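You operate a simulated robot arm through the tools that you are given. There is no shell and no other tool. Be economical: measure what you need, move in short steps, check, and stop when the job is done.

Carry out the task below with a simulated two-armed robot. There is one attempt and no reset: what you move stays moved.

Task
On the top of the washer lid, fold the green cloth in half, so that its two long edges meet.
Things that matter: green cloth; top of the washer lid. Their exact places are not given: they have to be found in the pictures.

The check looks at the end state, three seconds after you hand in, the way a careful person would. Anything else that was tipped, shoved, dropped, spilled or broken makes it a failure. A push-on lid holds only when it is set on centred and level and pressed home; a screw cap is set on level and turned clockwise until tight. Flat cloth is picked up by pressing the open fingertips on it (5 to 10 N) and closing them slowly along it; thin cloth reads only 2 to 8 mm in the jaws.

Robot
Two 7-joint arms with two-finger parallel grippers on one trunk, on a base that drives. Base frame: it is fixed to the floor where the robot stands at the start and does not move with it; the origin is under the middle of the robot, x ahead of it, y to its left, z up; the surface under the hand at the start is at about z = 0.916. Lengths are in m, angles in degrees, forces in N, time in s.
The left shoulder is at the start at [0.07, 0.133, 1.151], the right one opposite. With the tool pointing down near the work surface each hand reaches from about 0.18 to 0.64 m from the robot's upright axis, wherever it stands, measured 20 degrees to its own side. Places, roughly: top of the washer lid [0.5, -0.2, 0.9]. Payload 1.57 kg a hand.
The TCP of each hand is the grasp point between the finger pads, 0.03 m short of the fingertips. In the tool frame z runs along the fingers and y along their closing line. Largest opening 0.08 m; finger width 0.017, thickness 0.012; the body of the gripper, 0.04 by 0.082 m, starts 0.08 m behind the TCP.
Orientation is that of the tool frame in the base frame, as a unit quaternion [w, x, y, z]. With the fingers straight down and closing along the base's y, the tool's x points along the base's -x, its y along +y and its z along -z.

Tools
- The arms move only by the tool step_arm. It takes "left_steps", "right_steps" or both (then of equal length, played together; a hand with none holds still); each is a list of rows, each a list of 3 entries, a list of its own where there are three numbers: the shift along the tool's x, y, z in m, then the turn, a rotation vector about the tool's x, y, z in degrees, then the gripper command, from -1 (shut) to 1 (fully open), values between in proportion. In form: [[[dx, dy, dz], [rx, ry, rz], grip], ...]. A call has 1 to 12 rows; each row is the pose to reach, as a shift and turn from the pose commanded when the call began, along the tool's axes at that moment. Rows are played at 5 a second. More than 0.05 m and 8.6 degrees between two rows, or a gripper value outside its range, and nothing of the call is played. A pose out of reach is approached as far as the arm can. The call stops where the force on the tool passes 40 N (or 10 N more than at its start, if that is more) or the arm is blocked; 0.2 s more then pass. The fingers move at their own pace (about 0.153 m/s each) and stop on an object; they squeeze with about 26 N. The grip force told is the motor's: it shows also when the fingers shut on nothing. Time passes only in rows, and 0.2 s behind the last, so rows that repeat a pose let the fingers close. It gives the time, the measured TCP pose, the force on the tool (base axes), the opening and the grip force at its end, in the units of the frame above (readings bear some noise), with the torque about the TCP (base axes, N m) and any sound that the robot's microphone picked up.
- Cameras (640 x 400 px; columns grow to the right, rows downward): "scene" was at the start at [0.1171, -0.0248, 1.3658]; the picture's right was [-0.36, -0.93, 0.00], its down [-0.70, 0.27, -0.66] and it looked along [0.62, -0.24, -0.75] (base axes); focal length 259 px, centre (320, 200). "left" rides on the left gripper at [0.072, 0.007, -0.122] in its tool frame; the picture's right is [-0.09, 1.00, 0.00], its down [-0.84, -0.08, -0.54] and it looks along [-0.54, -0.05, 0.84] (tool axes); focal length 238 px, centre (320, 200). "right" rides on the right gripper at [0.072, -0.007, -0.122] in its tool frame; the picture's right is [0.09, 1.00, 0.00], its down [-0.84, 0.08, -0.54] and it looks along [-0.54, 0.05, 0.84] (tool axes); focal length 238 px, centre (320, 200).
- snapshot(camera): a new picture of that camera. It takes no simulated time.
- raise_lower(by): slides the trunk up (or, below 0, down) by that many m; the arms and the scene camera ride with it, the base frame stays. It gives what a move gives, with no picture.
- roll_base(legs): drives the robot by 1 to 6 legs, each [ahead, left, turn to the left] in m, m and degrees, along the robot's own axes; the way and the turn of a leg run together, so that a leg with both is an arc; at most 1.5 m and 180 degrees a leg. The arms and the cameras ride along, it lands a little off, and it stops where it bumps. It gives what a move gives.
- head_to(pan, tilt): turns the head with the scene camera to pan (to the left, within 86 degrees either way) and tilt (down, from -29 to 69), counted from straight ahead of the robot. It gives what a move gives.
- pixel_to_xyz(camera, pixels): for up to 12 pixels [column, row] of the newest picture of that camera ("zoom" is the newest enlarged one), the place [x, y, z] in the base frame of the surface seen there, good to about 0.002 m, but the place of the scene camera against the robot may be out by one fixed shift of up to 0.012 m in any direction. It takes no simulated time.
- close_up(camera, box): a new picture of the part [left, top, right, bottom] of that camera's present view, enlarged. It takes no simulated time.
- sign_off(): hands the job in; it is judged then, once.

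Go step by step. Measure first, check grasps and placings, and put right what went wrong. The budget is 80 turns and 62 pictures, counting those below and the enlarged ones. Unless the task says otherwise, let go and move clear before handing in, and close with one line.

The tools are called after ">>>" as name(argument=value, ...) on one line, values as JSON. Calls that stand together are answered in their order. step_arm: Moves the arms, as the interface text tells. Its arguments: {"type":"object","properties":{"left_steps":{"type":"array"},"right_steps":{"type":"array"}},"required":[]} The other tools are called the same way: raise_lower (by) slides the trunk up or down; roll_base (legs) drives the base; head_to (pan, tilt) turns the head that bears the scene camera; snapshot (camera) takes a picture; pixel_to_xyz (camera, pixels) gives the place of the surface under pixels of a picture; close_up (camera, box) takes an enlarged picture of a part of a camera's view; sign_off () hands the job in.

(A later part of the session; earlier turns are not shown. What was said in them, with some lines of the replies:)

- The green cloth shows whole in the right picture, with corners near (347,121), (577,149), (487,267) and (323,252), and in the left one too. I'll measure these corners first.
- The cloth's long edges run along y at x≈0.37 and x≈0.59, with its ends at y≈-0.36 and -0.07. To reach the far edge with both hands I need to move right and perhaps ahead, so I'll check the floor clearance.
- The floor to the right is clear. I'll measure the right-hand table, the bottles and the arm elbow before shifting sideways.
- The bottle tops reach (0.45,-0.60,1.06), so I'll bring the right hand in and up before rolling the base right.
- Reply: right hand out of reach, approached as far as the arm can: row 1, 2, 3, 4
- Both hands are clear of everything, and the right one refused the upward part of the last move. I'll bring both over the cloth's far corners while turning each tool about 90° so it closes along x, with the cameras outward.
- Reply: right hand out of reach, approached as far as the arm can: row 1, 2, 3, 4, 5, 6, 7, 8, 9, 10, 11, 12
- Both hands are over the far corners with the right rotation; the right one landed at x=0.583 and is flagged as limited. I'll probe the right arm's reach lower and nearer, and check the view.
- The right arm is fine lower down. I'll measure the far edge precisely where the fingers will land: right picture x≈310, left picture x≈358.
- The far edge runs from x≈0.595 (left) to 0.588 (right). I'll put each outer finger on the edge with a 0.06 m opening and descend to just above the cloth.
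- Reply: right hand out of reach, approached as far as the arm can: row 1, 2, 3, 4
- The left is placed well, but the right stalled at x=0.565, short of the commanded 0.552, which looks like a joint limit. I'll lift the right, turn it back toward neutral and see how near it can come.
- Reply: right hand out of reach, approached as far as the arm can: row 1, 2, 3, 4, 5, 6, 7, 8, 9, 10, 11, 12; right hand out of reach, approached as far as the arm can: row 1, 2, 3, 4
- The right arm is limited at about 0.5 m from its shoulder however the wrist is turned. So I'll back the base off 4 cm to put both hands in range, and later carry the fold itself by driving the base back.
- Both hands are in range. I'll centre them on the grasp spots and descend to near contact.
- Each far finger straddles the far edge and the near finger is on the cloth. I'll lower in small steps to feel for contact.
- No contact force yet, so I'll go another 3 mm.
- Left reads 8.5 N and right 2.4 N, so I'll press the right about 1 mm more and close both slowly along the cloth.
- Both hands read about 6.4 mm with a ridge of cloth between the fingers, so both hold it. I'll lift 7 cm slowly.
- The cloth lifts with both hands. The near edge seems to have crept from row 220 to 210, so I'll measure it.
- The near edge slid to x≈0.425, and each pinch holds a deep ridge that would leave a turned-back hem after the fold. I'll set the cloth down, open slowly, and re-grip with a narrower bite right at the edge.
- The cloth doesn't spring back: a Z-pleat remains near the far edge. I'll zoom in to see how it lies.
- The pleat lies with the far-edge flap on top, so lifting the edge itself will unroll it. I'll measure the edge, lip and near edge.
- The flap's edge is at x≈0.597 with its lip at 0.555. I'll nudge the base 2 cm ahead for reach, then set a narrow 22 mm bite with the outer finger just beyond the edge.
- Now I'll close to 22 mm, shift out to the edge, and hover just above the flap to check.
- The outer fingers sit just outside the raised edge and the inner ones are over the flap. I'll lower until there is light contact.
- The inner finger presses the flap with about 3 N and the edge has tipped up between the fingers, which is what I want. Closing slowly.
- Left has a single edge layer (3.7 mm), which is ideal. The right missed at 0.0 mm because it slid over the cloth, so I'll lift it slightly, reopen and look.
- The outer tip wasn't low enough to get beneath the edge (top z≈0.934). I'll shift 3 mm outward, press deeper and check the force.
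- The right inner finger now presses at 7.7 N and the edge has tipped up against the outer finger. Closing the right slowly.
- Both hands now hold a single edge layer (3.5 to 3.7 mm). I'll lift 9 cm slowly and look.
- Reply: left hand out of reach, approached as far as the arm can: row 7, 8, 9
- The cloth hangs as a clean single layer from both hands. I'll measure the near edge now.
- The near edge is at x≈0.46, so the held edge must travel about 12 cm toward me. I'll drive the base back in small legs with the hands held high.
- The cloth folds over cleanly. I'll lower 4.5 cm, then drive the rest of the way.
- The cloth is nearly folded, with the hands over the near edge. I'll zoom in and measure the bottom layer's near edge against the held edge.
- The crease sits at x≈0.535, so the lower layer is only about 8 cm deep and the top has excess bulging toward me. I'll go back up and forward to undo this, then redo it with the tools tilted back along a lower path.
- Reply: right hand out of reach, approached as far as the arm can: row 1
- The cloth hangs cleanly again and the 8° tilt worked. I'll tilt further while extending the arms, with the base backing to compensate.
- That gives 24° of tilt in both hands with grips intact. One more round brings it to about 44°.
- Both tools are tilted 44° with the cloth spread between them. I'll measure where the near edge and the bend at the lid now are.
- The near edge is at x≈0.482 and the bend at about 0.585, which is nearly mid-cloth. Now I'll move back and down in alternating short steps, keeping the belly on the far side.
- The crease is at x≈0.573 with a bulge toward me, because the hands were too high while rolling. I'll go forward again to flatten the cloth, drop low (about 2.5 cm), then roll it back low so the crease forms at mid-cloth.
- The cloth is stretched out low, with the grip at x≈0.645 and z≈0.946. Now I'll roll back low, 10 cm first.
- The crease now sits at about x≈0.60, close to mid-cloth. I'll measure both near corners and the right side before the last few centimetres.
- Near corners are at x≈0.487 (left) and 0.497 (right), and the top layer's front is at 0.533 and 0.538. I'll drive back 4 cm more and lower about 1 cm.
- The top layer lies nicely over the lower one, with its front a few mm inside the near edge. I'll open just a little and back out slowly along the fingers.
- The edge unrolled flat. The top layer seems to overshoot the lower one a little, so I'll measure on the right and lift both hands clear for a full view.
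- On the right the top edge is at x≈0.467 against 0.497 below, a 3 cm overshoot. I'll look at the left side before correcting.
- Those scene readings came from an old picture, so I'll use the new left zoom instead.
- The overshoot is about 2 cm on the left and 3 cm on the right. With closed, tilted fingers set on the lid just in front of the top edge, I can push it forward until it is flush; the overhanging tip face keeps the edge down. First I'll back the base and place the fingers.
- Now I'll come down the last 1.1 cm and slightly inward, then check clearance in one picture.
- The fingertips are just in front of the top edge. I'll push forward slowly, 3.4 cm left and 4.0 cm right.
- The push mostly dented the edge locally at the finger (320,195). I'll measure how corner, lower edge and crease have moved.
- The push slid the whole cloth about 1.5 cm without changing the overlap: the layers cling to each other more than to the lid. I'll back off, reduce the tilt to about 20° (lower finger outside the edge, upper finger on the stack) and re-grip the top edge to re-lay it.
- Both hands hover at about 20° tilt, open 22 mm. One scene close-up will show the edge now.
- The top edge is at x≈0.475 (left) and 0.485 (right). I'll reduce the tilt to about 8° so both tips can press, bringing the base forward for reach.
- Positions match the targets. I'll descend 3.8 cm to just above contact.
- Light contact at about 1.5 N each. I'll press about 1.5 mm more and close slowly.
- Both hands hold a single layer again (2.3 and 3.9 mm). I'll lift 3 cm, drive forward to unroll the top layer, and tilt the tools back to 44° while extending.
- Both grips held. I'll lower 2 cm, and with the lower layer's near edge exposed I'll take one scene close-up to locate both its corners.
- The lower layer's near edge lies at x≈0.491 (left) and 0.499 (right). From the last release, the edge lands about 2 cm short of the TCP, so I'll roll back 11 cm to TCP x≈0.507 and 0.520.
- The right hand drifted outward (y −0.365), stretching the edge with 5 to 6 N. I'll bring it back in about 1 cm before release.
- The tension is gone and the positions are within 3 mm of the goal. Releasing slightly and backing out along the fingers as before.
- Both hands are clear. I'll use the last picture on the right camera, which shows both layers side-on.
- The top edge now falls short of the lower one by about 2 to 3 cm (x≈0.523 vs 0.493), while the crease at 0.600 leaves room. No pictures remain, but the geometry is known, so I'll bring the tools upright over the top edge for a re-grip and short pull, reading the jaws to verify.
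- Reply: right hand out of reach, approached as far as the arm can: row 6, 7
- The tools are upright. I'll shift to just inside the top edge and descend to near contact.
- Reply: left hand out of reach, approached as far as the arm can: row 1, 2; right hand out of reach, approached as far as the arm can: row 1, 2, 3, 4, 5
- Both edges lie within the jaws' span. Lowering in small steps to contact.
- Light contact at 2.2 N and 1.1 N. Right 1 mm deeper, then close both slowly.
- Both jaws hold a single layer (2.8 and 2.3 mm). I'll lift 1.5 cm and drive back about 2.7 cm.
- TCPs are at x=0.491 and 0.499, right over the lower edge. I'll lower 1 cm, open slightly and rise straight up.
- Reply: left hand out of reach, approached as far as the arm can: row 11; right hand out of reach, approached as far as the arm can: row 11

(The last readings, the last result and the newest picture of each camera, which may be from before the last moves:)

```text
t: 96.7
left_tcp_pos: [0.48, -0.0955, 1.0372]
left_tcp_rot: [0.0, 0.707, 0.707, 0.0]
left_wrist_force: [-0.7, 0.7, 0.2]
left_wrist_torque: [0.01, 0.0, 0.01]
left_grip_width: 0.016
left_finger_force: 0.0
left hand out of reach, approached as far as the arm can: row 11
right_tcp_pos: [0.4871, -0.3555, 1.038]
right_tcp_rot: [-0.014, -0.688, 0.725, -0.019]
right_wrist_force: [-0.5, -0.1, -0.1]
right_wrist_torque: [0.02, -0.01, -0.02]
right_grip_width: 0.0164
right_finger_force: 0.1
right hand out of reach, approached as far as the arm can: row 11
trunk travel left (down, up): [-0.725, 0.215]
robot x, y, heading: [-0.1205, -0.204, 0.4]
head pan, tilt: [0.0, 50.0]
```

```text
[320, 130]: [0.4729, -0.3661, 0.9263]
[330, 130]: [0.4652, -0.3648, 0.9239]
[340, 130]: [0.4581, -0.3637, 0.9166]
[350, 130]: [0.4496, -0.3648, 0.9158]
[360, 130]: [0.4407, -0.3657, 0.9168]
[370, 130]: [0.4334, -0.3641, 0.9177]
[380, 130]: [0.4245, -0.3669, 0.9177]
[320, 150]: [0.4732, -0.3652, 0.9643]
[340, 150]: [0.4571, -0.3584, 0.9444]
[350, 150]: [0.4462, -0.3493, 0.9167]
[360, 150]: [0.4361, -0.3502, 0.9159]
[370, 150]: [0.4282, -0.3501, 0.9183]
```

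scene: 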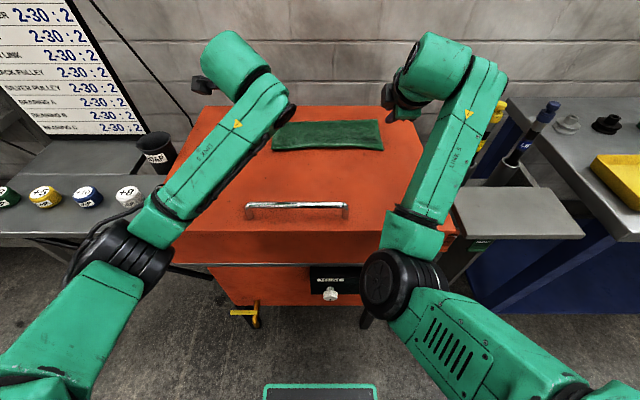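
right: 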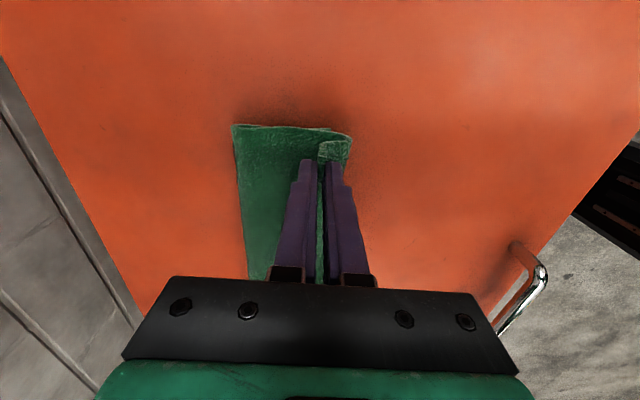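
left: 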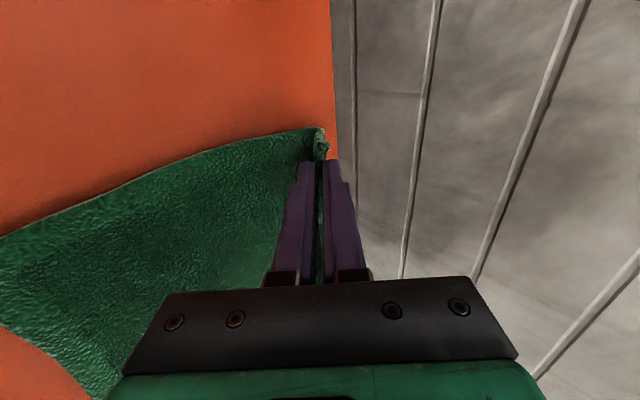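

Both hands opened at 16 mm and rose clear without tugging; no pictures remain for another check. I'll back the base off and hand in.

>>> roll_base(legs=[[-0.08, 0, 0]])

>>> sign_off()

```text
t: 97.8
left_tcp_pos: [0.4041, -0.0968, 1.0334]
left_tcp_rot: [-0.001, 0.708, 0.706, -0.001]
left_wrist_force: [0.6, 0.0, -0.2]
left_wrist_torque: [0.01, 0.03, 0.0]
left_grip_width: 0.016
left_finger_force: 0.0
right_tcp_pos: [0.4098, -0.3556, 1.0341]
right_tcp_rot: [-0.015, -0.688, 0.726, -0.017]
right_wrist_force: [0.0, -0.2, 0.0]
right_wrist_torque: [-0.01, 0.01, 0.03]
right_grip_width: 0.0161
right_finger_force: 0.1
trunk travel left (down, up): [-0.725, 0.215]
robot x, y, heading: [-0.1978, -0.2071, -0.1]
head pan, tilt: [0.0, 50.0]
```

```text
The job is handed in.
```

I folded the green cloth in half on the washer lid and handed in with both hands clear, but I had no pictures left to check that the long edges meet: the last one showed the top edge 2 to 3 cm short, and I then moved it back about 2.5 cm going by hand readings alone.
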